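You operate a simulated robot arm through the tools that you are given. There is no shell and no other tool.

You are at the controls of a simulated robot arm. One attempt, no reset.

JOB
Tare, weigh a trial load and key its overweight in as trim.
Fine: overweight is weight less target; Start and wait for the full lamp, Empty the load into the blue floor tub, white switch to Trim, mode switch to Off last.

Only the result counts: the job must be done as asked and must still hold three seconds after the hand-in. Knocking over, shifting, dropping, spilling or breaking anything else fails it.

ROBOT AND FRAMES
A 6-joint arm with a two-finger parallel gripper, fixed in place. Base frame: the origin is on the floor under the middle of its stand, x ahead of it, y to its left, z up. Units: m, degrees, N and s.
It reaches about 0.852 m from its shoulder. Its first joint turns from -115.0 to 115.0 degrees. Payload 3.43 kg.
Tool frame: the origin (TCP) lies between the finger pads and is the grasp point; the fingertips stand 0.034 m ahead of it; z points along the fingers, y is the line along which they close. The gripper opens to 0.128 m. The fingers are 0.024 m wide and 0.012 m thick; the gripper's body (0.048 by 0.13 m) begins 0.096 m behind the TCP.
Orientation is told as [roll, pitch, yaw] about the base's x, y, z axes, in that order, counted from this pose: with the fingers straight down and closing along the base's y, the tool's x points along the base's -x, its y along +y and its z along -z.

CONTROLS
- The arm moves only by the tool move_arm. Its argument "plan" is a list of rows, each a list of 3 entries, a list of its own where there are three numbers: the shift along the base's x, y, z in m, then the turn, a rotation vector about the base's x, y, z in degrees, then the closure in counts, from 0 (fully open) to 255 (shut). In form: [[[dx, dy, dz], [rx, ry, rz], grip], ...]. A call has 1 to 20 rows; each row is the pose to reach, as a shift and turn from the pose commanded when the call began. Rows are played at 5 a second. More than 0.05 m and 8.6 degrees between two rows, or a gripper value outside its range, and nothing of the call is played. Where a pose cannot be reached the arm comes as near as it can. A force on the tool above 40 N (or 10 N above the force at the start of the call, whichever is more), or a blocked arm, ends the call early, and 0.2 s more pass. The fingers move at their own pace (about 0.153 m/s each) and stop on an object; they squeeze with about 23 N. The grip force told is the motor's: it shows also when the fingers shut on nothing. Time passes only in rows, and 0.2 s behind the last, so rows that repeat a pose let the fingers close. It gives the time, the measured TCP pose, the force on the tool (base axes), the opening and the grip force at its end, in the units of the frame above (readings bear some noise), with the torque about the TCP (base axes, N m) and any sound that the robot's microphone picked up.
- Cameras (640 x 400 px; columns grow to the right, rows downward): "scene" is fixed at [0.0493, -0.6481, 1.7381]; the picture's right is [0.70, -0.72, 0.00], its down [-0.52, -0.50, -0.69] and it looks along [0.50, 0.48, -0.72] (base axes); focal length 323 px, centre (320, 200). "wrist" rides on the gripper at [0.076, -0.011, -0.16] in the tool frame; the picture's right is [0.15, 0.99, 0.00], its down [-0.88, 0.13, -0.46] and it looks along [-0.45, 0.07, 0.89] (tool axes); focal length 234 px, centre (320, 200). There is no depth. A picture from a camera that has moved, and an enlarged one, comes with that camera's place and axes in the base frame and with its lens.
- get_image(camera): a new picture of that camera. No time passes.
- move_column(by): slides the trunk up (or, below 0, down) by that many m; the arm rides with it, the base frame stays. It gives what a move gives, with no picture.
- close_up(camera, box): a new picture of the part [left, top, right, bottom] of that camera's present view, enlarged. No time passes.
- sign_off(): hands the job in; it is judged then, once.

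Places have to be worked out from the pictures, the camera data and where the tool is seen. Open the gripper and draw the arm clear of the work before you hand the job in, unless the task says otherwise.

The tools are called after "Request:" as a command line: name --argument value ..., lists and objects as JSON in quotes. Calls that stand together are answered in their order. move_arm: Moves the arm, as the interface text tells. Its arguments: {"type":"object","properties":{"plan":{"type":"array","items":{"type":"array"}}},"required":["plan"]} The other tools are called the same way: move_column (by) moves the trunk up or down; get_image (camera) takes a picture; close_up (camera, box) takes an enlarged picture of a part of a camera's view; sign_off () hands the job in.

At the start:

```text
time_s: 0.0
position: [0.3944, -0.2004, 1.2892]
orientation: [0.0, 0.0, 0.0]
wrist_force: [0.0, 0.0, -0.2]
moment: [-0.03, 0.03, 0.01]
width: 0.128
grip_force: 0.1
trunk travel left (down, up): [-0.925, 0.065]
```

scene: 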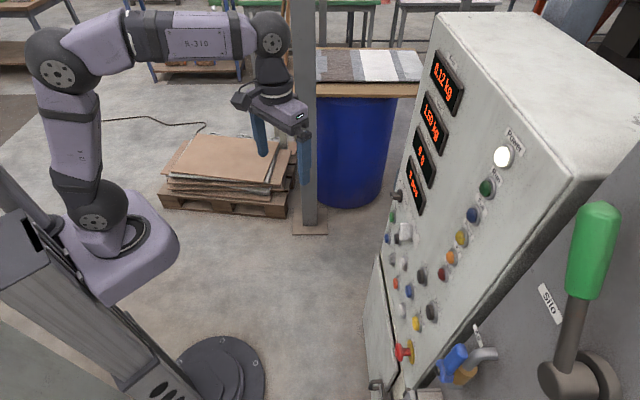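
wrist: 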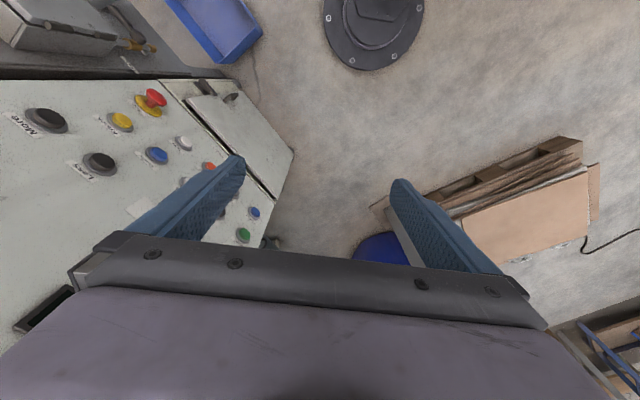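

I'll begin by looking closer at the panel in both cameras to read the labels and displays.

Request:
close_up --camera "scene" --box '[370, 30, 530, 210]'

Request:
close_up --camera "scene" --box '[360, 170, 520, 290]'

Request:
close_up --camera "scene" --box '[350, 280, 510, 400]'

Request:
close_up --camera "wrist" --box '[0, 60, 300, 260]'

Request:
close_up --camera "wrist" --box '[0, 0, 280, 140]'

```text
2.22 times, centred on (450, 120) of scene
camera zoom: at [0.0493, -0.6481, 1.7381], right [0.7, -0.72, 0.0], down [-0.52, -0.5, -0.69], along [0.5, 0.48, -0.72], focal length 718 px, centre (31, 378)
```

zoom: 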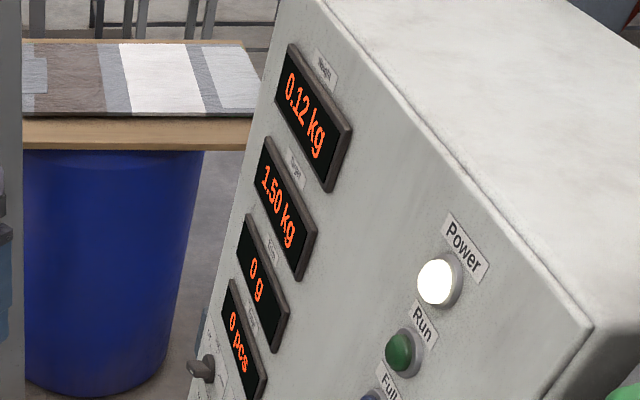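

```text
3.33 times, centred on (440, 230) of scene
camera zoom: at [0.0493, -0.6481, 1.7381], right [0.7, -0.72, 0.0], down [-0.52, -0.5, -0.69], along [0.5, 0.48, -0.72], focal length 1078 px, centre (-80, 100)
```

zoom: 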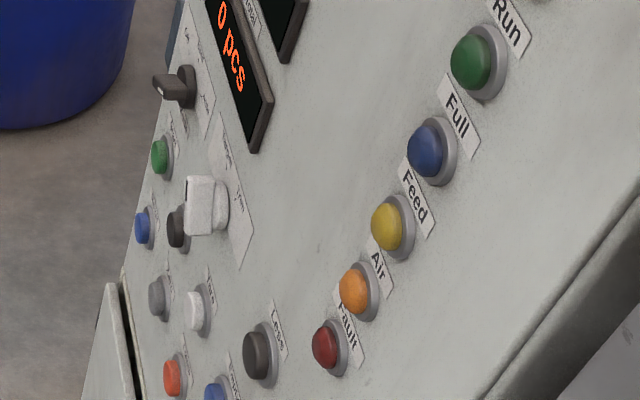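

```text
3.33 times, centred on (430, 340) of scene
camera zoom: at [0.0493, -0.6481, 1.7381], right [0.7, -0.72, 0.0], down [-0.52, -0.5, -0.69], along [0.5, 0.48, -0.72], focal length 1078 px, centre (-47, -267)
```

zoom: 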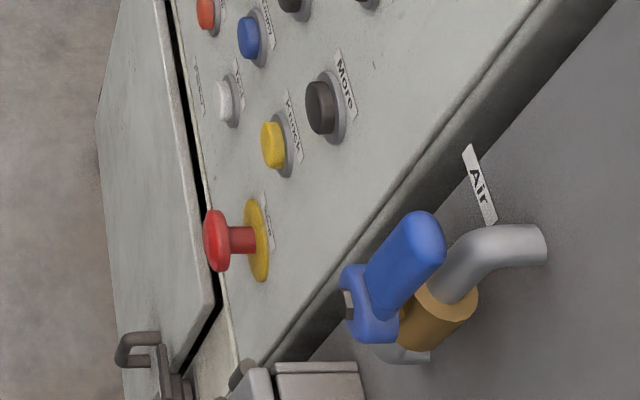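

```text
2.00 times, centred on (150, 160) of wrist
camera zoom: at [0.3191, -0.2123, 1.4489], right [-0.15, 0.99, 0.0], down [0.88, 0.13, 0.46], along [0.45, 0.07, -0.89], focal length 468 px, centre (660, 280)
```

zoom: 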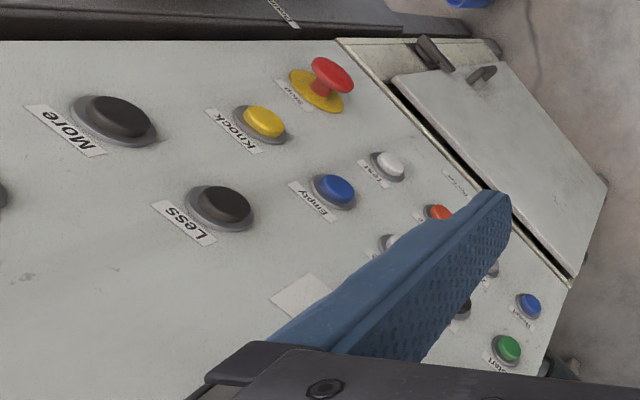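

```text
2.29 times, centred on (140, 70) of wrist
camera zoom: at [0.3191, -0.2123, 1.4489], right [-0.15, 0.99, 0.0], down [0.88, 0.13, 0.46], along [0.45, 0.07, -0.89], focal length 535 px, centre (731, 497)
```

zoom: 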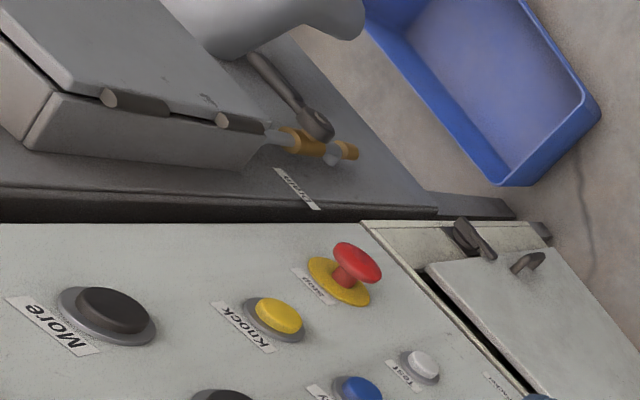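

The panel looks vertical, facing the robot at about 45° (normal roughly [-0.7, 0.7, 0]), about 0.73 m from the base axis. I'll turn the gripper to point at the panel with the wrist camera on top, slowly, staying about 0.3 m from the panel.

Request:
move_arm --plan '[[[-0.003, -0.005, 0], [-5.6, 2.3, 5.6], 0], [[-0.006, -0.01, 0], [-11.2, 4.64, 11.2], 0], [[-0.009, -0.015, 0], [-16.8, 6.96, 16.8], 0], [[-0.012, -0.02, 0], [-22.4, 9.28, 22.4], 0], [[-0.015, -0.025, 0], [-28.0, 11.6, 28.0], 0], [[-0.018, -0.03, 0], [-33.6, 13.92, 33.6], 0], [[-0.021, -0.035, 0], [-39.2, 16.24, 39.2], 0], [[-0.024, -0.04, 0], [-44.8, 18.56, 44.8], 0], [[-0.027, -0.045, 0], [-50.4, 20.88, 50.4], 0]]'

```text
time_s: 2.0
position: [0.3669, -0.2454, 1.2887]
orientation: [-40.3, 37.4, 40.3]
wrist_force: [0.6, -0.5, 0.2]
moment: [-0.03, 0.02, 0.01]
width: 0.128
grip_force: 0.0
trunk travel left (down, up): [-0.925, 0.065]
```

Halfway there with no contact. Continuing the same rotation for the other half.

Request:
move_arm --plan '[[[-0.003, -0.005, 0], [-5.6, 2.3, 5.6], 0], [[-0.006, -0.01, 0], [-11.2, 4.64, 11.2], 0], [[-0.009, -0.015, 0], [-16.8, 6.96, 16.8], 0], [[-0.012, -0.02, 0], [-22.4, 9.28, 22.4], 0], [[-0.015, -0.025, 0], [-28.0, 11.6, 28.0], 0], [[-0.018, -0.03, 0], [-33.6, 13.92, 33.6], 0], [[-0.021, -0.035, 0], [-39.2, 16.24, 39.2], 0], [[-0.024, -0.04, 0], [-44.8, 18.56, 44.8], 0], [[-0.027, -0.045, 0], [-50.4, 20.88, 50.4], 0]]'

Request:
get_image --camera "wrist"

Request:
get_image --camera "scene"

```text
time_s: 4.0
position: [0.4166, -0.3037, 1.3353]
orientation: [11.7, 89.8, 145.5]
wrist_force: [-0.5, -0.3, -0.1]
moment: [0.03, 0.0, 0.01]
width: 0.1278
grip_force: 0.0
out of reach, approached as far as the arm can: row 5, 6, 7, 8, 9
trunk travel left (down, up): [-0.925, 0.065]
```

```text
taken
camera wrist: at [0.3154, -0.181, 1.4107], right [-0.71, -0.68, 0.15], down [-0.41, 0.24, -0.88], along [0.57, -0.69, -0.45], focal length 234 px, centre (320, 200)
```

wrist: 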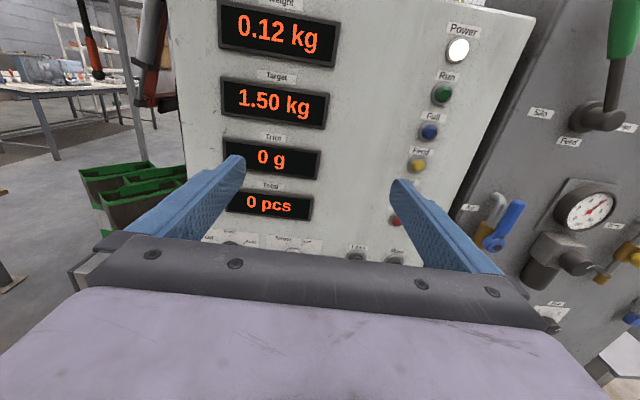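

```text
taken
```

scene: 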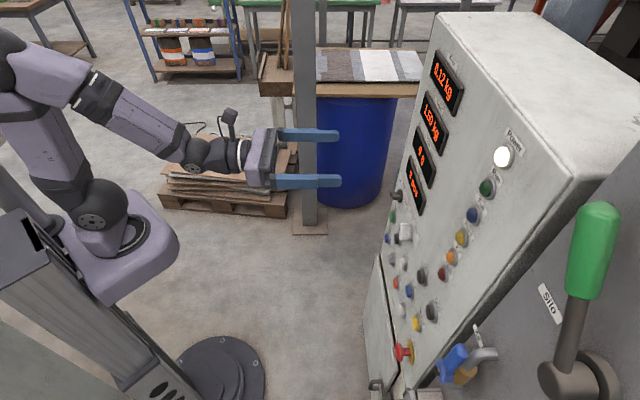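

Upright view of the panel: Weight 0.12 kg, Target 1.50 kg, Trim 0 g, Total 0 pcs. I'll lower the trunk by 0.2 m so that I can see the buttons and read the labels.

Request:
move_column --by -0.15

Request:
get_image --camera "wrist"

Request:
close_up --camera "wrist" --box '[190, 80, 430, 230]'

Request:
close_up --camera "wrist" --box '[440, 20, 640, 200]'

```text
time_s: 5.8
position: [0.4172, -0.3044, 1.1834]
orientation: [-7.4, 89.7, 126.3]
wrist_force: [0.1, -0.6, -0.3]
moment: [0.02, -0.01, 0.04]
width: 0.1278
grip_force: 0.0
trunk travel left (down, up): [-0.775, 0.215]
```

```text
taken
camera wrist: at [0.315, -0.1828, 1.2607], right [-0.71, -0.68, 0.15], down [-0.41, 0.24, -0.88], along [0.57, -0.69, -0.46], focal length 234 px, centre (320, 200)
```

wrist: 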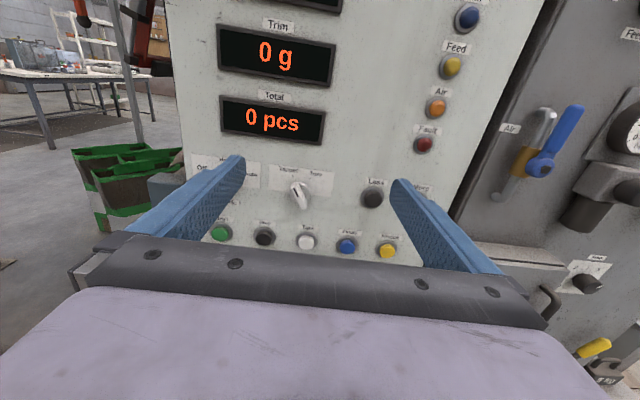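

```text
2.67 times, centred on (310, 155) of wrist
camera zoom: at [0.315, -0.1828, 1.2607], right [-0.71, -0.68, 0.15], down [-0.41, 0.24, -0.88], along [0.57, -0.69, -0.46], focal length 624 px, centre (347, 320)
```

zoom: 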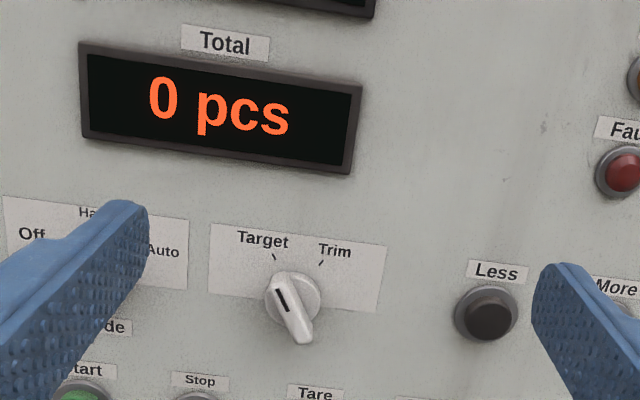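

```text
2.22 times, centred on (540, 110) of wrist
camera zoom: at [0.315, -0.1828, 1.2607], right [-0.71, -0.68, 0.15], down [-0.41, 0.24, -0.88], along [0.57, -0.69, -0.46], focal length 520 px, centre (-169, 400)
```

zoom: 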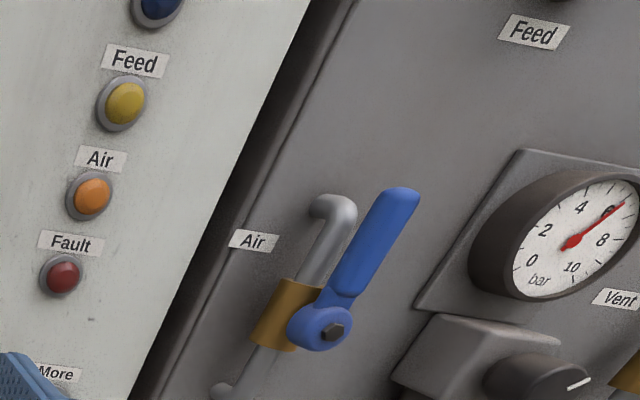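

Mode switch Off/Hand/Auto, white switch Target/Trim, and Less/More buttons are identified; pressure gauge shows ~7 bar. Lowering more to see the lower buttons.

Request:
move_column --by -0.12

Request:
get_image --camera "wrist"

Request:
close_up --camera "wrist" --box '[180, 20, 420, 170]'

Request:
close_up --camera "wrist" --box '[180, 110, 420, 260]'

Request:
close_up --camera "wrist" --box '[400, 0, 640, 200]'

Request:
close_up --camera "wrist" --box '[440, 180, 640, 400]'

```text
time_s: 7.2
position: [0.4163, -0.3048, 1.065]
orientation: [-7.4, 89.7, 126.2]
wrist_force: [-1.0, 0.1, 0.8]
moment: [-0.05, 0.01, -0.01]
width: 0.1281
grip_force: 0.1
trunk travel left (down, up): [-0.655, 0.335]
```

```text
taken
camera wrist: at [0.315, -0.1828, 1.1407], right [-0.71, -0.68, 0.15], down [-0.41, 0.24, -0.88], along [0.57, -0.69, -0.45], focal length 234 px, centre (320, 200)
```

wrist: 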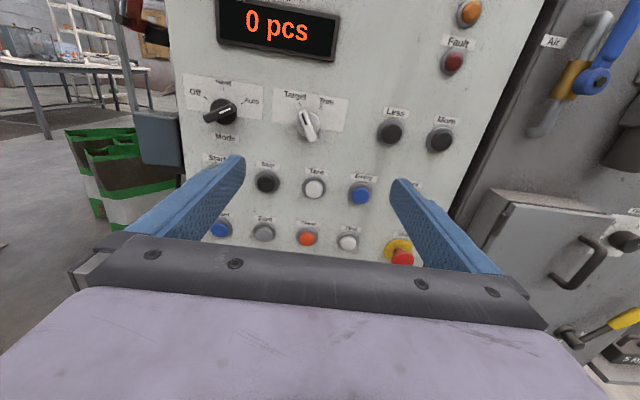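

```text
2.67 times, centred on (300, 95) of wrist
camera zoom: at [0.315, -0.1828, 1.1407], right [-0.71, -0.68, 0.15], down [-0.41, 0.24, -0.88], along [0.57, -0.69, -0.45], focal length 624 px, centre (373, 480)
```

zoom: 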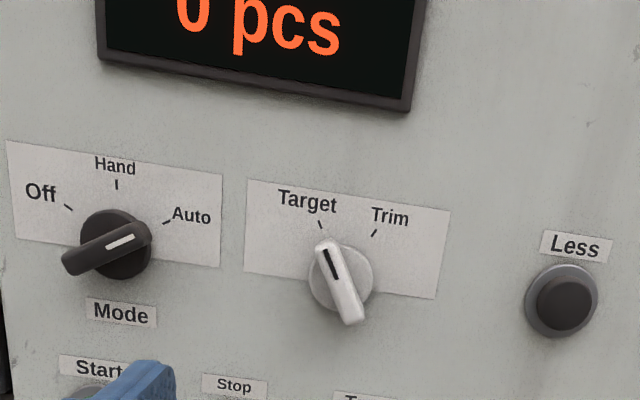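

```text
2.67 times, centred on (300, 185) of wrist
camera zoom: at [0.315, -0.1828, 1.1407], right [-0.71, -0.68, 0.15], down [-0.41, 0.24, -0.88], along [0.57, -0.69, -0.45], focal length 624 px, centre (373, 240)
```

zoom: 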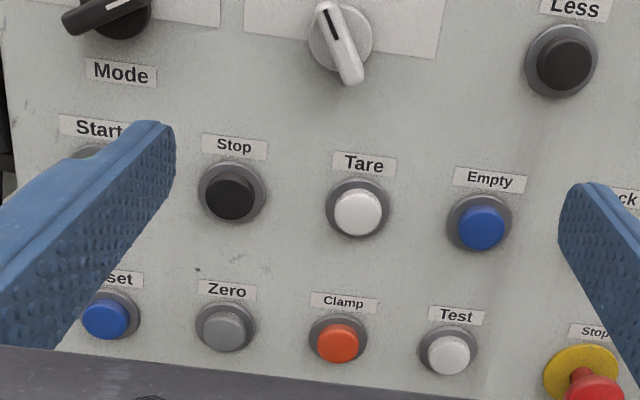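

```text
2.00 times, centred on (520, 100) of wrist
camera zoom: at [0.315, -0.1828, 1.1407], right [-0.71, -0.68, 0.15], down [-0.41, 0.24, -0.88], along [0.57, -0.69, -0.45], focal length 468 px, centre (-80, 400)
```

zoom: 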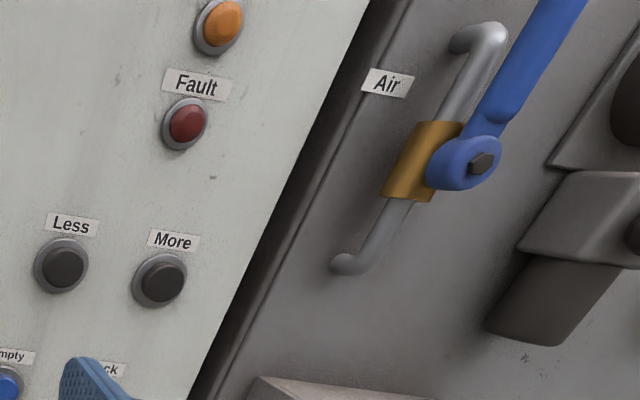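

```text
1.82 times, centred on (540, 290) of wrist
camera zoom: at [0.315, -0.1828, 1.1407], right [-0.71, -0.68, 0.15], down [-0.41, 0.24, -0.88], along [0.57, -0.69, -0.45], focal length 426 px, centre (-80, 36)
```

zoom: 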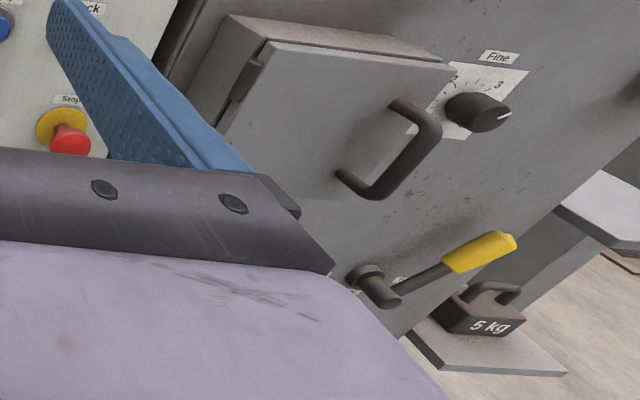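

Mode points to Auto (white index mark), white switch to Target. Before pressing anything I want to check the right-hand unit (silo, discharge, tub), so I shift sideways to the right, parallel to the panel, and look.

Request:
move_arm --plan '[[[-0.03, -0.03, 0], [0, 0, 0], 0], [[-0.06, -0.06, 0], [0, 0, 0], 0], [[-0.09, -0.09, 0], [0, 0, 0], 0], [[-0.12, -0.12, 0], [0, 0, 0], 0]]'

Request:
get_image --camera "wrist"

Request:
get_image --camera "scene"

```text
time_s: 8.2
position: [0.4109, -0.3069, 1.0764]
orientation: [-3.5, 89.7, 129.8]
wrist_force: [0.5, 0.3, 0.2]
moment: [0.01, 0.01, 0.01]
width: 0.1281
grip_force: 0.1
out of reach, approached as far as the arm can: row 1, 2, 3, 4
trunk travel left (down, up): [-0.655, 0.335]
```

```text
taken
camera wrist: at [0.3086, -0.1833, 1.152], right [-0.72, -0.68, 0.15], down [-0.41, 0.25, -0.88], along [0.56, -0.69, -0.46], focal length 234 px, centre (320, 200)
```

wrist: 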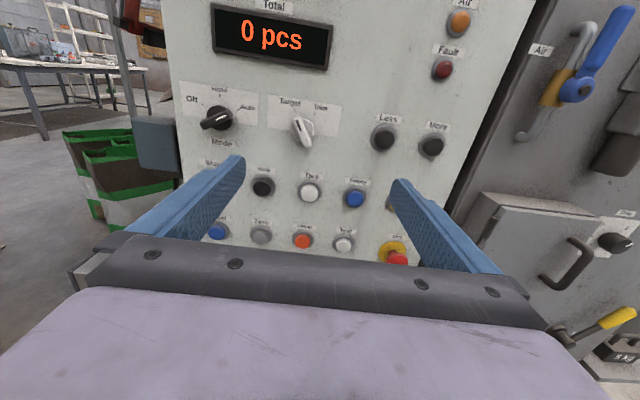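

```text
taken
```

scene: 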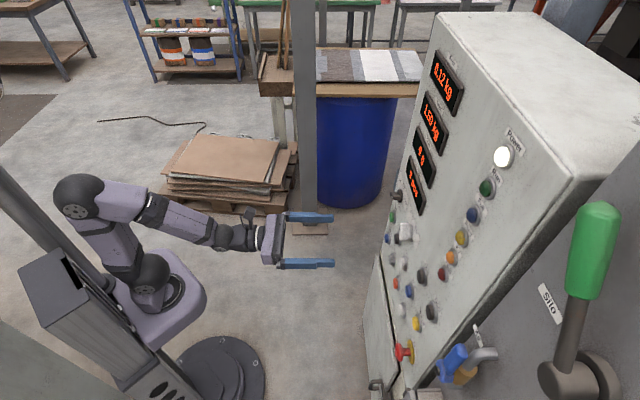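

The arm couldn't fold that near to its base. I'll step slightly toward the panel side instead (along -y), which stays well short of the panel, and check where it ends up.

Request:
move_arm --plan '[[[0, -0.035, 0], [0, 0, 0], 0], [[0, -0.07, 0], [0, 0, 0], 0], [[0, -0.105, 0], [0, 0, 0], 0], [[0, -0.14, 0], [0, 0, 0], 0]]'

Request:
get_image --camera "wrist"

Request:
get_image --camera "scene"

```text
time_s: 9.2
position: [0.4698, -0.3945, 1.096]
orientation: [-0.3, 88.9, 130.1]
wrist_force: [0.5, -0.1, 0.2]
moment: [-0.01, -0.01, 0.02]
width: 0.1279
grip_force: 0.1
out of reach, approached as far as the arm can: row 1, 2, 3, 4
trunk travel left (down, up): [-0.655, 0.335]
```

```text
taken
camera wrist: at [0.3757, -0.2678, 1.1748], right [-0.75, -0.64, 0.15], down [-0.41, 0.28, -0.87], along [0.52, -0.71, -0.47], focal length 234 px, centre (320, 200)
```

wrist: 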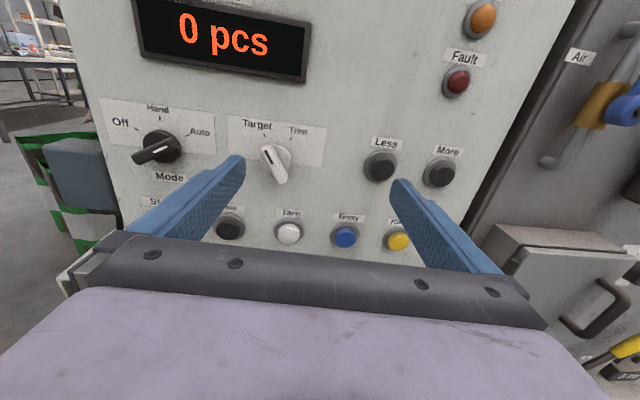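

```text
taken
```

scene: 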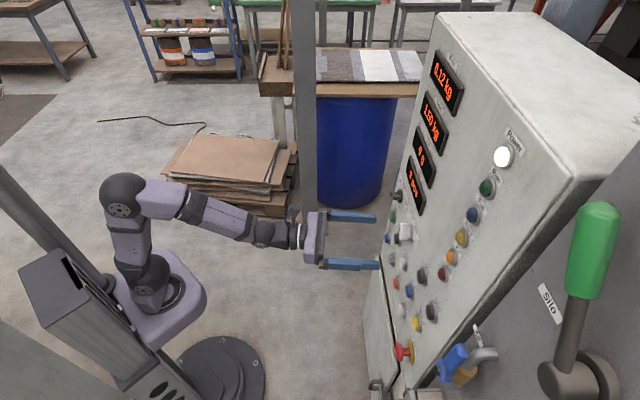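

Arm ended at depth ~0.61 m from the base axis, 0.12 m from the panel; I need to know what "commanded pose" it now counts from, so I send a null move as a test.

Request:
move_arm --plan '[[[0, 0, 0], [0, 0, 0], 0]]'

```text
time_s: 9.7
position: [0.469, -0.394, 1.097]
orientation: [0.2, 89.1, 130.6]
wrist_force: [-0.1, 0.1, -1.0]
moment: [0.03, -0.04, 0.0]
width: 0.1281
grip_force: 0.1
trunk travel left (down, up): [-0.655, 0.335]
```

The null move is "reached", so shifts count from the real pose; what blocks me is some wrist limit in this rolled posture (heading turns with the first joint). I'll back off a little and unroll the tool by +90° about its pointing axis to get a freer posture.

Request:
move_arm --plan '[[[-0.02, 0.02, 0], [0, 0, 0], 0], [[-0.03, 0.03, 0], [0, 0, 0], 0], [[-0.03, 0.03, 0], [5.4, -6.3, 0], 0], [[-0.03, 0.03, 0], [10.8, -12.6, 0], 0], [[-0.03, 0.03, 0], [16.2, -18.9, 0], 0], [[-0.03, 0.03, 0], [21.6, -25.2, 0], 0], [[-0.03, 0.03, 0], [27.0, -31.5, 0], 0], [[-0.03, 0.03, 0], [32.4, -37.8, 0], 0], [[-0.03, 0.03, 0], [37.8, -44.1, 0], 0], [[-0.03, 0.03, 0], [43.2, -50.4, 0], 0], [[-0.03, 0.03, 0], [48.6, -56.7, 0], 0], [[-0.03, 0.03, 0], [54.0, -63.0, 0], 0], [[-0.03, 0.03, 0], [58.6, -68.4, 0], 0]]'

Request:
get_image --camera "wrist"

Request:
get_image --camera "scene"

```text
time_s: 12.4
position: [0.4404, -0.36, 1.1001]
orientation: [-89.7, -0.1, 41.1]
wrist_force: [0.0, -0.1, 0.0]
moment: [0.0, 0.01, 0.0]
width: 0.1281
grip_force: 0.1
trunk travel left (down, up): [-0.655, 0.335]
```

```text
taken
camera wrist: at [0.2786, -0.2887, 1.1114], right [-0.11, -0.09, -0.99], down [0.36, 0.92, -0.12], along [0.93, -0.37, -0.07], focal length 234 px, centre (320, 200)
```

wrist: 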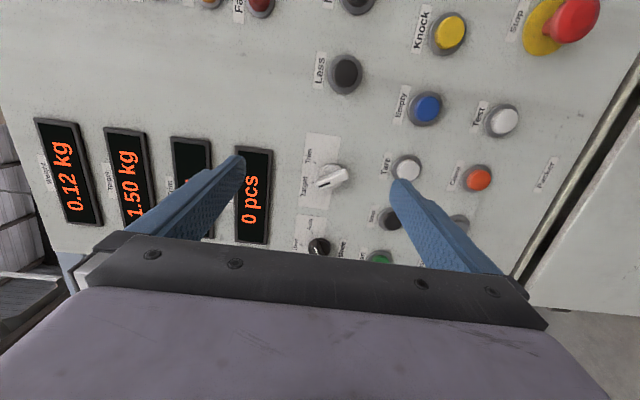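

```text
taken
```

scene: 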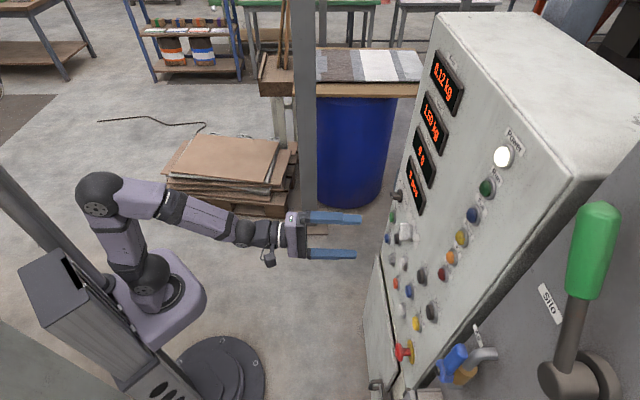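

This posture is fully reachable and gives a good view of all controls. Before acting I want to see the discharge and the blue tub, so I'll turn the tool back to pointing down (camera on the base side) and then swing right.

Request:
move_arm --plan '[[[0, 0, 0.005], [6.98, -0.54, -4.95], 0], [[0, 0, 0.01], [13.97, -1.09, -9.89], 0], [[0, 0, 0.015], [20.95, -1.63, -14.84], 0], [[0, 0, 0.02], [27.94, -2.18, -19.78], 0], [[0, 0, 0.025], [34.92, -2.72, -24.73], 0], [[0, 0, 0.03], [41.9, -3.27, -29.67], 0], [[0, 0, 0.035], [48.9, -3.81, -34.6], 0], [[0, 0, 0.04], [55.9, -4.35, -39.6], 0], [[0, 0, 0.045], [62.9, -4.9, -44.5], 0], [[0, 0, 0.05], [69.8, -5.44, -49.5], 0], [[0, 0, 0.055], [76.8, -5.99, -54.4], 0], [[0, 0, 0.06], [83.8, -6.53, -59.3], 0], [[0, 0, 0.065], [90.8, -7.07, -64.3], 0], [[0, 0, 0.07], [97.8, -7.62, -69.2], 0]]'

Request:
get_image --camera "wrist"

```text
time_s: 15.4
position: [0.3949, -0.3164, 1.1126]
orientation: [-1.3, -2.9, -47.9]
wrist_force: [-0.1, -0.3, 0.6]
moment: [-0.06, -0.02, -0.01]
width: 0.1281
grip_force: 0.0
out of reach, approached as far as the arm can: row 11, 12, 13, 14
trunk travel left (down, up): [-0.655, 0.335]
```

```text
taken
camera wrist: at [0.3338, -0.2604, 1.2677], right [0.64, 0.77, -0.03], down [0.68, -0.54, 0.49], along [0.37, -0.33, -0.87], focal length 234 px, centre (320, 200)
```

wrist: 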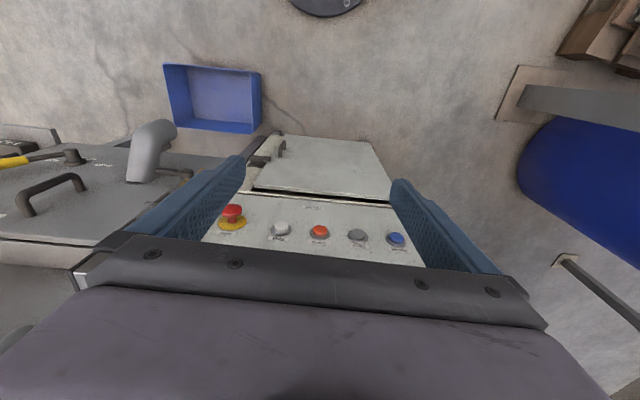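

Tub and a grey spout visible; let me zoom there.

Request:
close_up --camera "wrist" --box '[0, 50, 280, 240]'

Request:
move_arm --plan '[[[-0.03, -0.03, 0.02], [0, 0, 0], 0], [[-0.06, -0.06, 0.03], [0, 0, 0], 0], [[-0.09, -0.09, 0.03], [0, 0, 0], 0], [[-0.12, -0.12, 0.03], [0, 0, 0], 0], [[-0.15, -0.15, 0.03], [0, 0, 0], 0], [[-0.18, -0.18, 0.03], [0, 0, 0], 0]]'

Request:
get_image --camera "wrist"

Request:
get_image --camera "scene"

```text
2.11 times, centred on (140, 145) of wrist
camera zoom: at [0.3338, -0.2604, 1.2677], right [0.64, 0.77, -0.03], down [0.68, -0.54, 0.49], along [0.37, -0.33, -0.87], focal length 493 px, centre (699, 316)
```

zoom: 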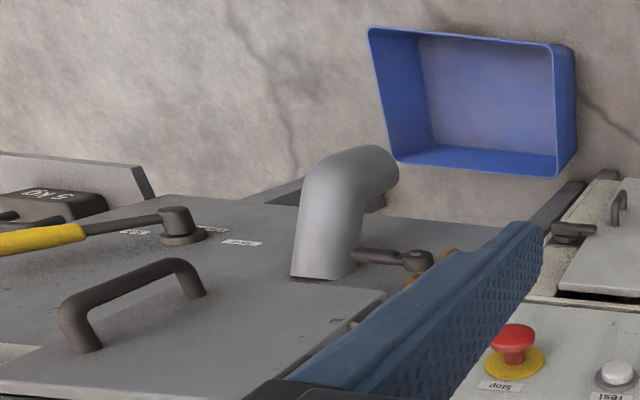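

```text
time_s: 16.9
position: [0.2257, -0.4413, 1.1014]
orientation: [0.3, -1.2, -49.5]
wrist_force: [0.5, -0.6, -0.5]
moment: [-0.03, 0.0, 0.0]
width: 0.128
grip_force: 0.0
out of reach, approached as far as the arm can: row 1, 2, 3, 4, 5, 6
trunk travel left (down, up): [-0.655, 0.335]
```

```text
taken
camera wrist: at [0.1666, -0.3895, 1.2586], right [0.66, 0.75, 0.0], down [0.66, -0.58, 0.47], along [0.36, -0.31, -0.88], focal length 234 px, centre (320, 200)
```

wrist: 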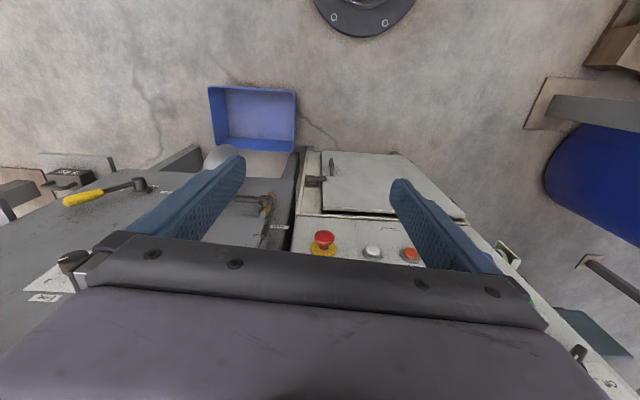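

```text
taken
```

scene: 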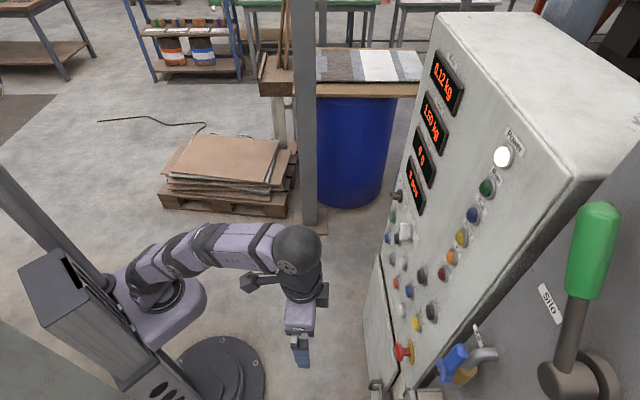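

Let me zoom on the yellow lever labels and the spout.

Request:
close_up --camera "wrist" --box '[40, 150, 220, 240]'

Request:
close_up --camera "wrist" --box '[180, 80, 340, 240]'

Request:
move_arm --plan '[[[-0.02, -0.03, 0], [0, 0, 0], 0], [[-0.04, -0.06, 0], [0, 0, 0], 0], [[-0.06, -0.07, 0], [0, 0, 0], 0], [[-0.08, -0.08, 0], [0, 0, 0], 0], [[-0.1, -0.08, 0], [0, 0, 0], 0]]'

Request:
get_image --camera "wrist"

```text
3.56 times, centred on (130, 195) of wrist
camera zoom: at [0.1666, -0.3895, 1.2586], right [0.66, 0.75, 0.0], down [0.66, -0.58, 0.47], along [0.36, -0.31, -0.88], focal length 833 px, centre (996, 218)
```

zoom: 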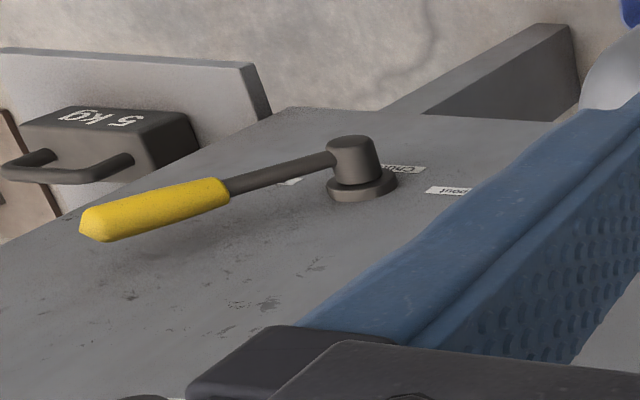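

```text
2.50 times, centred on (260, 160) of wrist
camera zoom: at [0.1666, -0.3895, 1.2586], right [0.66, 0.75, 0.0], down [0.66, -0.58, 0.47], along [0.36, -0.31, -0.88], focal length 585 px, centre (470, 300)
```

zoom: 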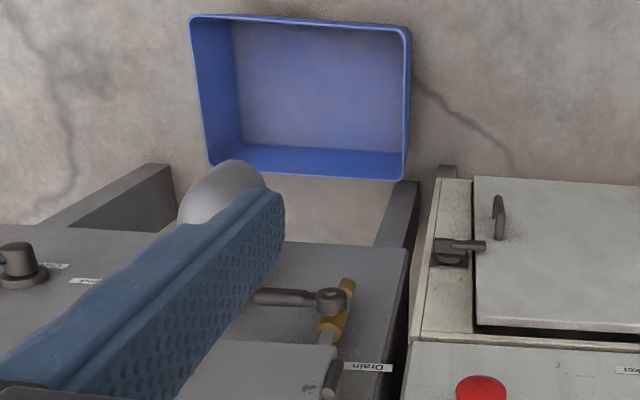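

```text
time_s: 18.1
position: [0.1264, -0.4873, 1.0759]
orientation: [0.2, -1.1, -49.5]
wrist_force: [0.0, -0.6, 0.3]
moment: [0.04, -0.02, 0.01]
width: 0.1282
grip_force: 0.1
out of reach, approached as far as the arm can: row 1, 2, 3, 4, 5
trunk travel left (down, up): [-0.655, 0.335]
```

```text
taken
camera wrist: at [0.0665, -0.4366, 1.2343], right [0.66, 0.75, 0.0], down [0.66, -0.58, 0.47], along [0.36, -0.31, -0.88], focal length 234 px, centre (320, 200)
```

wrist: 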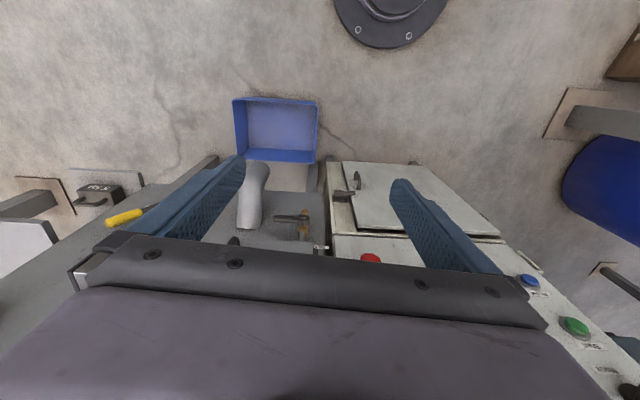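

There's a yellow diverter lever labelled "Spout" / something else, beside the grey spout. I'll pan the camera to the right to read its labels and see its setting.

Request:
move_arm --plan '[[[0, 0, 0], [0, 0, -8.4], 0], [[0, 0, 0], [0, 0, -16.8], 0], [[0, 0, 0], [0, 0, -25.2], 0], [[0, 0, 0], [0, 0, -33.6], 0], [[0, 0, 0], [0, 0, -42], 0]]'

Request:
get_image --camera "wrist"

Request:
close_up --camera "wrist" --box '[160, 100, 400, 260]'

```text
time_s: 19.2
position: [0.1265, -0.4893, 1.0779]
orientation: [0.3, -1.0, -91.7]
wrist_force: [0.1, 0.1, 0.0]
moment: [-0.01, -0.02, 0.01]
width: 0.128
grip_force: 0.1
trunk travel left (down, up): [-0.655, 0.335]
```

```text
taken
camera wrist: at [0.1167, -0.4095, 1.2339], right [0.99, 0.12, 0.0], down [0.1, -0.88, 0.47], along [0.06, -0.47, -0.88], focal length 234 px, centre (320, 200)
```

wrist: 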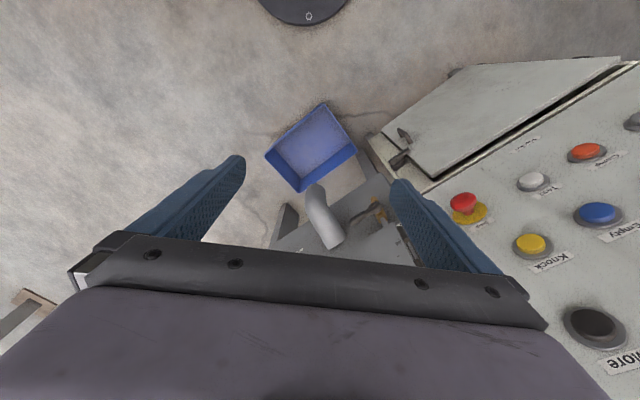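

```text
2.50 times, centred on (280, 180) of wrist
camera zoom: at [0.1167, -0.4095, 1.2339], right [0.99, 0.12, 0.0], down [0.1, -0.88, 0.47], along [0.06, -0.47, -0.88], focal length 585 px, centre (420, 250)
```

zoom: 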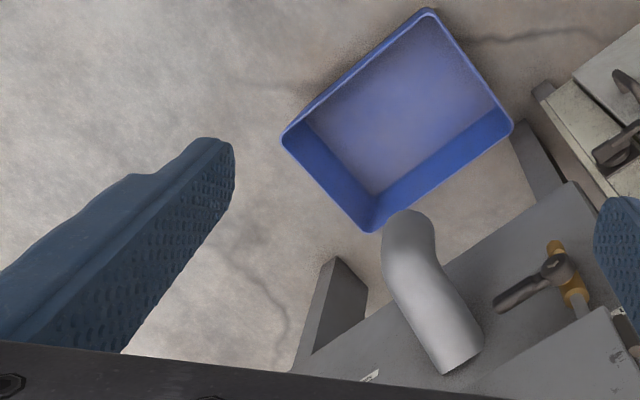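

The hand hides the lever; I'll tip the tool up by ~34° toward -y so that the lever comes into view.

Request:
move_arm --plan '[[[0, 0, 0.01], [-8.5, 0, 0], 0], [[0, 0, 0.02], [-17, 0, 0], 0], [[0, 0, 0.03], [-25.5, 0, 0], 0], [[0, 0, 0.04], [-34, 0, 0], 0]]'

Request:
get_image --camera "wrist"

Request:
close_up --camera "wrist" --box '[180, 60, 420, 220]'

```text
time_s: 20.2
position: [0.126, -0.4881, 1.1167]
orientation: [1.4, -35.3, -91.8]
wrist_force: [-0.4, 0.3, -0.6]
moment: [0.03, 0.0, 0.0]
width: 0.1281
grip_force: 0.2
trunk travel left (down, up): [-0.655, 0.335]
```

```text
taken
camera wrist: at [0.1159, -0.3342, 1.2025], right [0.99, 0.1, -0.07], down [0.1, -0.46, 0.88], along [0.06, -0.88, -0.47], focal length 234 px, centre (320, 200)
```

wrist: 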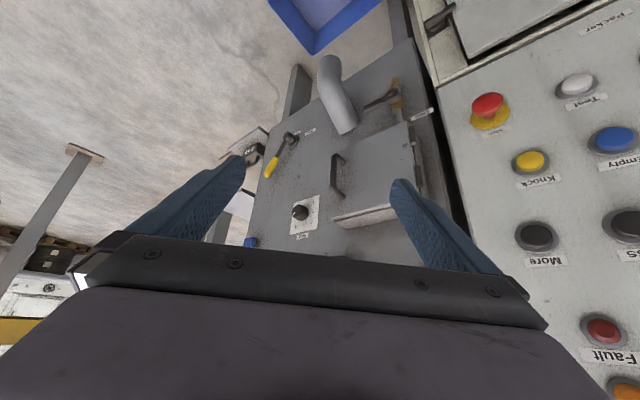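

```text
2.50 times, centred on (300, 140) of wrist
camera zoom: at [0.1159, -0.3342, 1.2025], right [0.99, 0.1, -0.07], down [0.1, -0.46, 0.88], along [0.06, -0.88, -0.47], focal length 585 px, centre (370, 350)
```

zoom: 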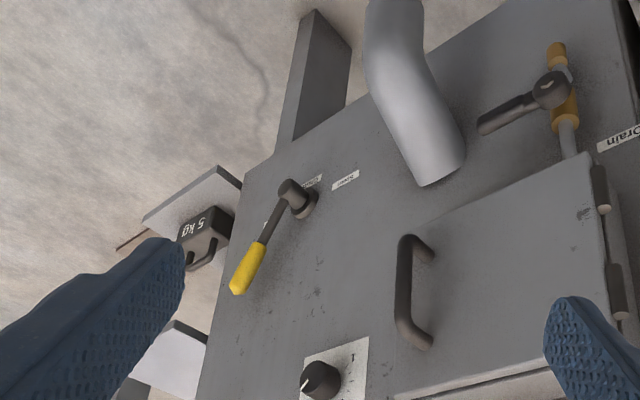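

The lever seems tilted away from "Spout". Zoom heavily on its labels.

Request:
close_up --camera "wrist" --box '[260, 115, 330, 185]'

Request:
close_up --camera "wrist" --box '[280, 180, 360, 250]'

```text
5.71 times, centred on (295, 150) of wrist
camera zoom: at [0.1159, -0.3342, 1.2025], right [0.99, 0.1, -0.07], down [0.1, -0.46, 0.88], along [0.06, -0.88, -0.47], focal length 1338 px, centre (463, 486)
```

zoom: 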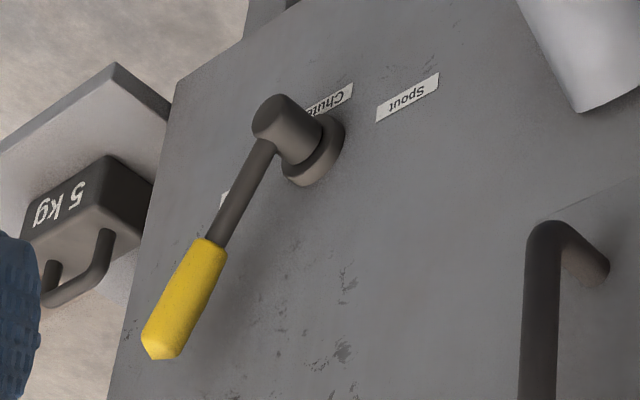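

```text
5.71 times, centred on (320, 215) of wrist
camera zoom: at [0.1159, -0.3342, 1.2025], right [0.99, 0.1, -0.07], down [0.1, -0.46, 0.88], along [0.06, -0.88, -0.47], focal length 1338 px, centre (320, 114)
```

zoom: 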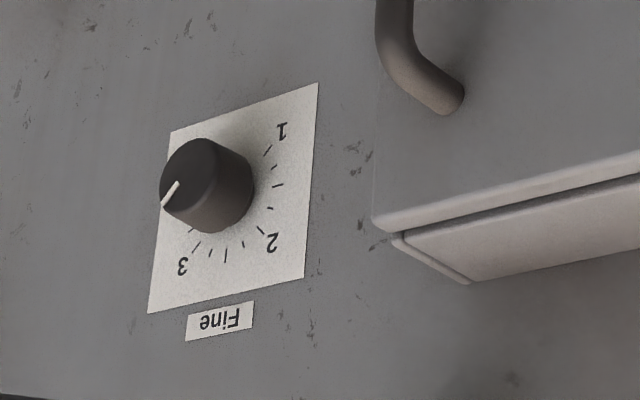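

Lever handle points up-right, about 30° from vertical, away from "Spout" (left). The other label is hidden behind the handle; I'll lower the trunk by 0.25 m to see it and the spout-over-tub alignment.

Request:
move_column --by -0.25

Request:
get_image --camera "wrist"

Request:
close_up --camera "wrist" --box '[210, 120, 310, 220]'

Request:
close_up --camera "wrist" --box '[230, 0, 430, 160]'

```text
time_s: 22.8
position: [0.126, -0.4877, 0.8661]
orientation: [1.3, -35.1, -91.8]
wrist_force: [-0.2, -0.5, -0.2]
moment: [0.01, -0.03, -0.02]
width: 0.128
grip_force: 0.1
trunk travel left (down, up): [-0.405, 0.585]
```

```text
taken
camera wrist: at [0.116, -0.3352, 0.9523], right [0.99, 0.1, -0.06], down [0.1, -0.46, 0.88], along [0.06, -0.88, -0.47], focal length 234 px, centre (320, 200)
```

wrist: 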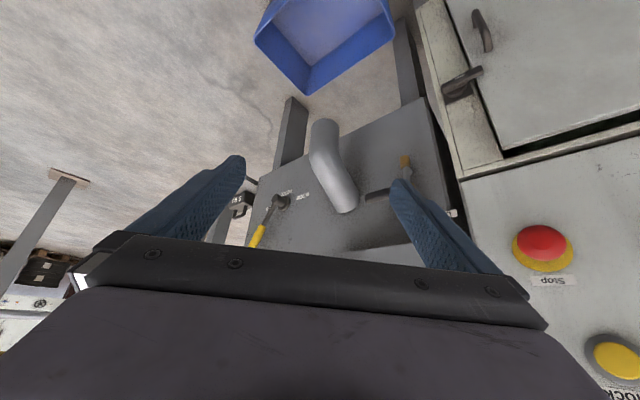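

```text
4.00 times, centred on (260, 170) of wrist
camera zoom: at [0.116, -0.3352, 0.9523], right [0.99, 0.1, -0.06], down [0.1, -0.46, 0.88], along [0.06, -0.88, -0.47], focal length 937 px, centre (560, 320)
```

zoom: 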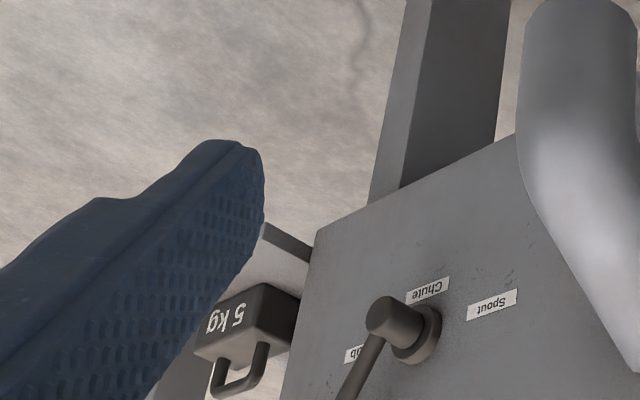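

```text
2.50 times, centred on (330, 80) of wrist
camera zoom: at [0.116, -0.3352, 0.9523], right [0.99, 0.1, -0.06], down [0.1, -0.46, 0.88], along [0.06, -0.88, -0.47], focal length 585 px, centre (295, 500)
```

zoom: 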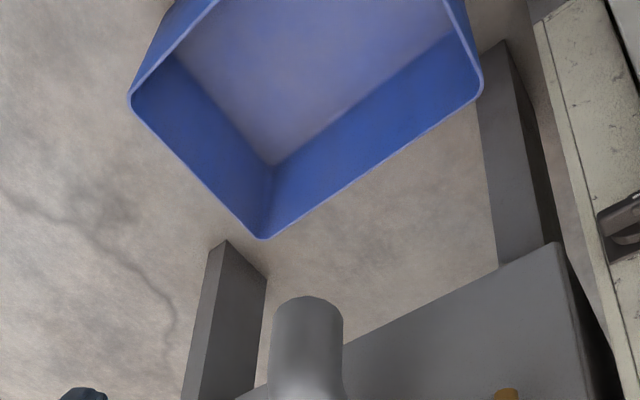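

The other label reads "…ub" (Tub), and the chute lever points to that side (right), so the chute is already set to Tub; the blue tub sits in front below. Now back to the panel: raise the trunk and turn the tool to face it with the camera on its right side.

Request:
move_column --by 0.25

Request:
move_arm --plan '[[[0.018, 0.01, 0], [-4.84, 4.12, 4.79], 0], [[0.036, 0.02, 0], [-9.68, 8.24, 9.57], 0], [[0.054, 0.03, 0], [-14.5, 12.4, 14.4], 0], [[0.072, 0.04, 0], [-19.4, 16.5, 19.1], 0], [[0.09, 0.05, 0], [-24.2, 20.6, 23.9], 0], [[0.108, 0.058, 0], [-29.0, 24.7, 28.7], 0], [[0.126, 0.066, 0], [-33.9, 28.8, 33.5], 0], [[0.144, 0.074, 0], [-38.7, 33.0, 38.3], 0], [[0.162, 0.082, 0], [-43.6, 37.1, 43.1], 0], [[0.18, 0.09, 0], [-48.4, 41.2, 47.9], 0], [[0.198, 0.1, 0], [-53.2, 45.3, 52.6], 0], [[0.216, 0.11, 0], [-58.1, 49.4, 57.4], 0], [[0.234, 0.12, 0], [-62.9, 53.5, 62.2], 0], [[0.252, 0.13, 0], [-67.8, 57.6, 67.0], 0], [[0.27, 0.14, 0], [-72.6, 61.8, 71.8], 0], [[0.284, 0.148, 0], [-77.5, 65.95, 76.6], 0]]'

Request:
get_image --camera "wrist"

Request:
get_image --camera "scene"

```text
time_s: 25.4
position: [0.1262, -0.4874, 1.1161]
orientation: [1.3, -35.1, -91.7]
wrist_force: [-0.2, 0.1, 0.3]
moment: [0.01, 0.01, 0.01]
width: 0.128
grip_force: 0.1
trunk travel left (down, up): [-0.655, 0.335]
```

```text
time_s: 28.8
position: [0.427, -0.3164, 1.1224]
orientation: [-90.1, 0.3, 44.5]
wrist_force: [0.1, 0.9, -0.8]
moment: [0.01, 0.02, -0.01]
width: 0.1281
grip_force: 0.0
out of reach, approached as far as the arm can: row 15, 16
trunk travel left (down, up): [-0.655, 0.335]
```

```text
taken
camera wrist: at [0.2615, -0.2571, 1.1333], right [-0.11, -0.11, -0.99], down [0.31, 0.94, -0.14], along [0.95, -0.32, -0.07], focal length 234 px, centre (320, 200)
```

wrist: 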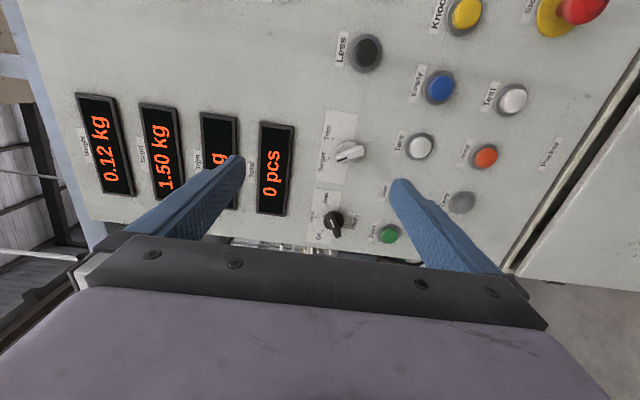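

```text
taken
```

scene: 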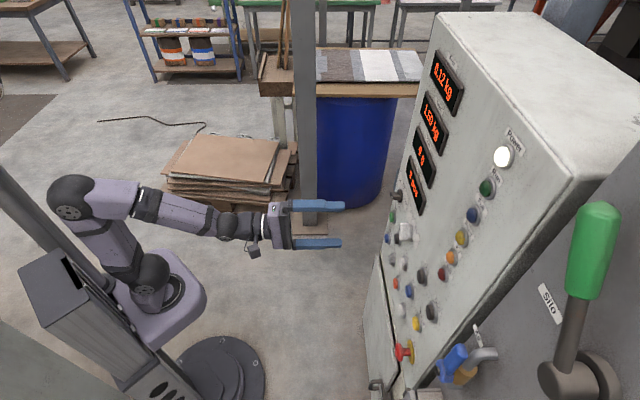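

All controls computed in panel coordinates (cap plane at 0.732 m from the base axis): Tare at about (0.566, -0.468, 0.969), Start (0.685, -0.351, 0.971), Empty (0.507, -0.529, 0.964), Less (0.488, -0.547, 1.077), More (0.43, -0.61, 1.08). I close the fingers and move to 4 cm in front of Tare.

Request:
move_arm --plan '[[[0, 0, 0], [0, 0, 0.3], 255], [[0.015, -0.017, -0.03], [0, 0, 0.5], 255], [[0.03, -0.034, -0.06], [0, 0, 0.5], 255], [[0.045, -0.051, -0.09], [0, 0, 0.5], 255], [[0.06, -0.068, -0.12], [0, 0, 0.5], 255], [[0.075, -0.085, -0.14], [0, 0, 0.5], 255], [[0.0887, -0.1013, -0.1534], [0, 0, 0.5], 255], [[0.0887, -0.1013, -0.1534], [0, 0, 0.5], 255]]'

Request:
get_image --camera "wrist"

Request:
get_image --camera "scene"

```text
time_s: 30.6
position: [0.5435, -0.3823, 0.977]
orientation: [-90.0, 0.1, 43.6]
wrist_force: [0.1, 0.1, 0.1]
moment: [0.01, -0.02, 0.01]
width: 0.0003
grip_force: 22.6
out of reach, approached as far as the arm can: row 1, 2, 3, 4, 5, 6, 7, 8
trunk travel left (down, up): [-0.655, 0.335]
```

```text
taken
camera wrist: at [0.3795, -0.3196, 0.9878], right [-0.11, -0.1, -0.99], down [0.33, 0.94, -0.13], along [0.94, -0.34, -0.07], focal length 234 px, centre (320, 200)
```

wrist: 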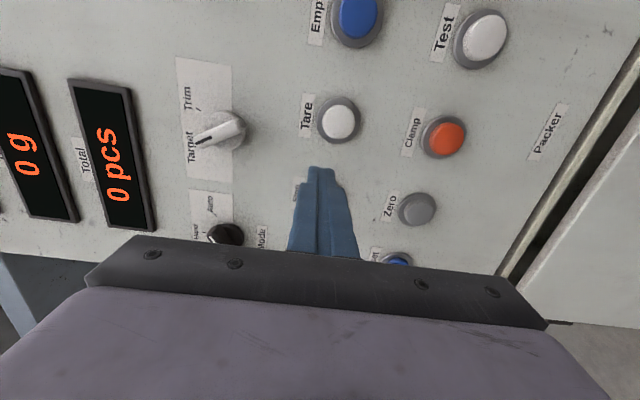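

```text
taken
```

scene: 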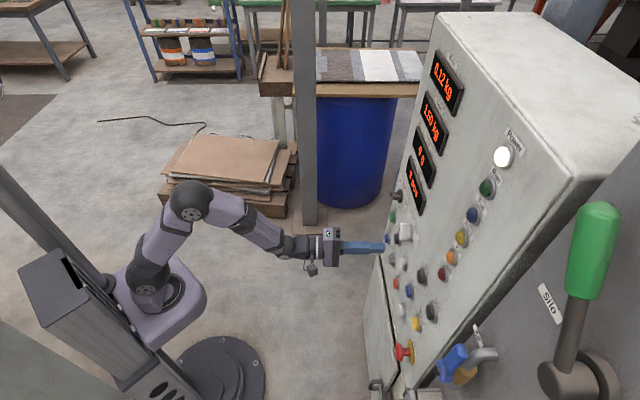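

The arm can't hold an exact -45° heading this far right (wrist limit), so I'll accept a few degrees of tilt: turn 6° clockwise and shift right to line the fingertips up with Tare.

Request:
move_arm --plan '[[[-0.012, -0.016, -0.004], [0, 0, -2.8], 255], [[-0.0247, -0.0326, -0.008], [0, 0, -5.6], 255], [[-0.0247, -0.0326, -0.008], [0, 0, -5.6], 255]]'

Request:
get_image --camera "wrist"

```text
time_s: 31.4
position: [0.5196, -0.4142, 0.968]
orientation: [-90.3, 0.1, 39.5]
wrist_force: [-0.2, 0.3, -0.9]
moment: [0.01, 0.0, 0.0]
width: 0.0001
grip_force: 22.8
out of reach, approached as far as the arm can: row 1
trunk travel left (down, up): [-0.655, 0.335]
```

```text
taken
camera wrist: at [0.3594, -0.3404, 0.978], right [-0.11, -0.1, -0.99], down [0.39, 0.91, -0.13], along [0.91, -0.4, -0.06], focal length 234 px, centre (320, 200)
```

wrist: 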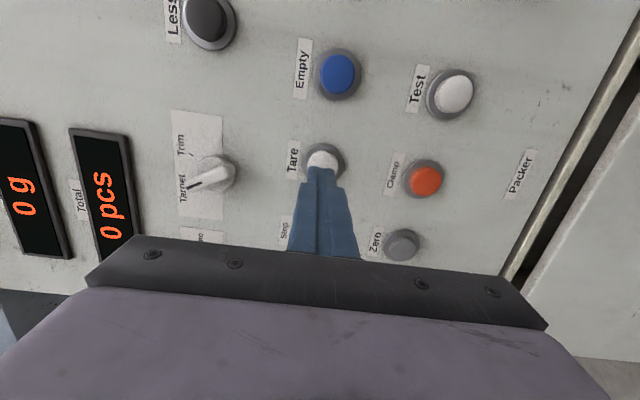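

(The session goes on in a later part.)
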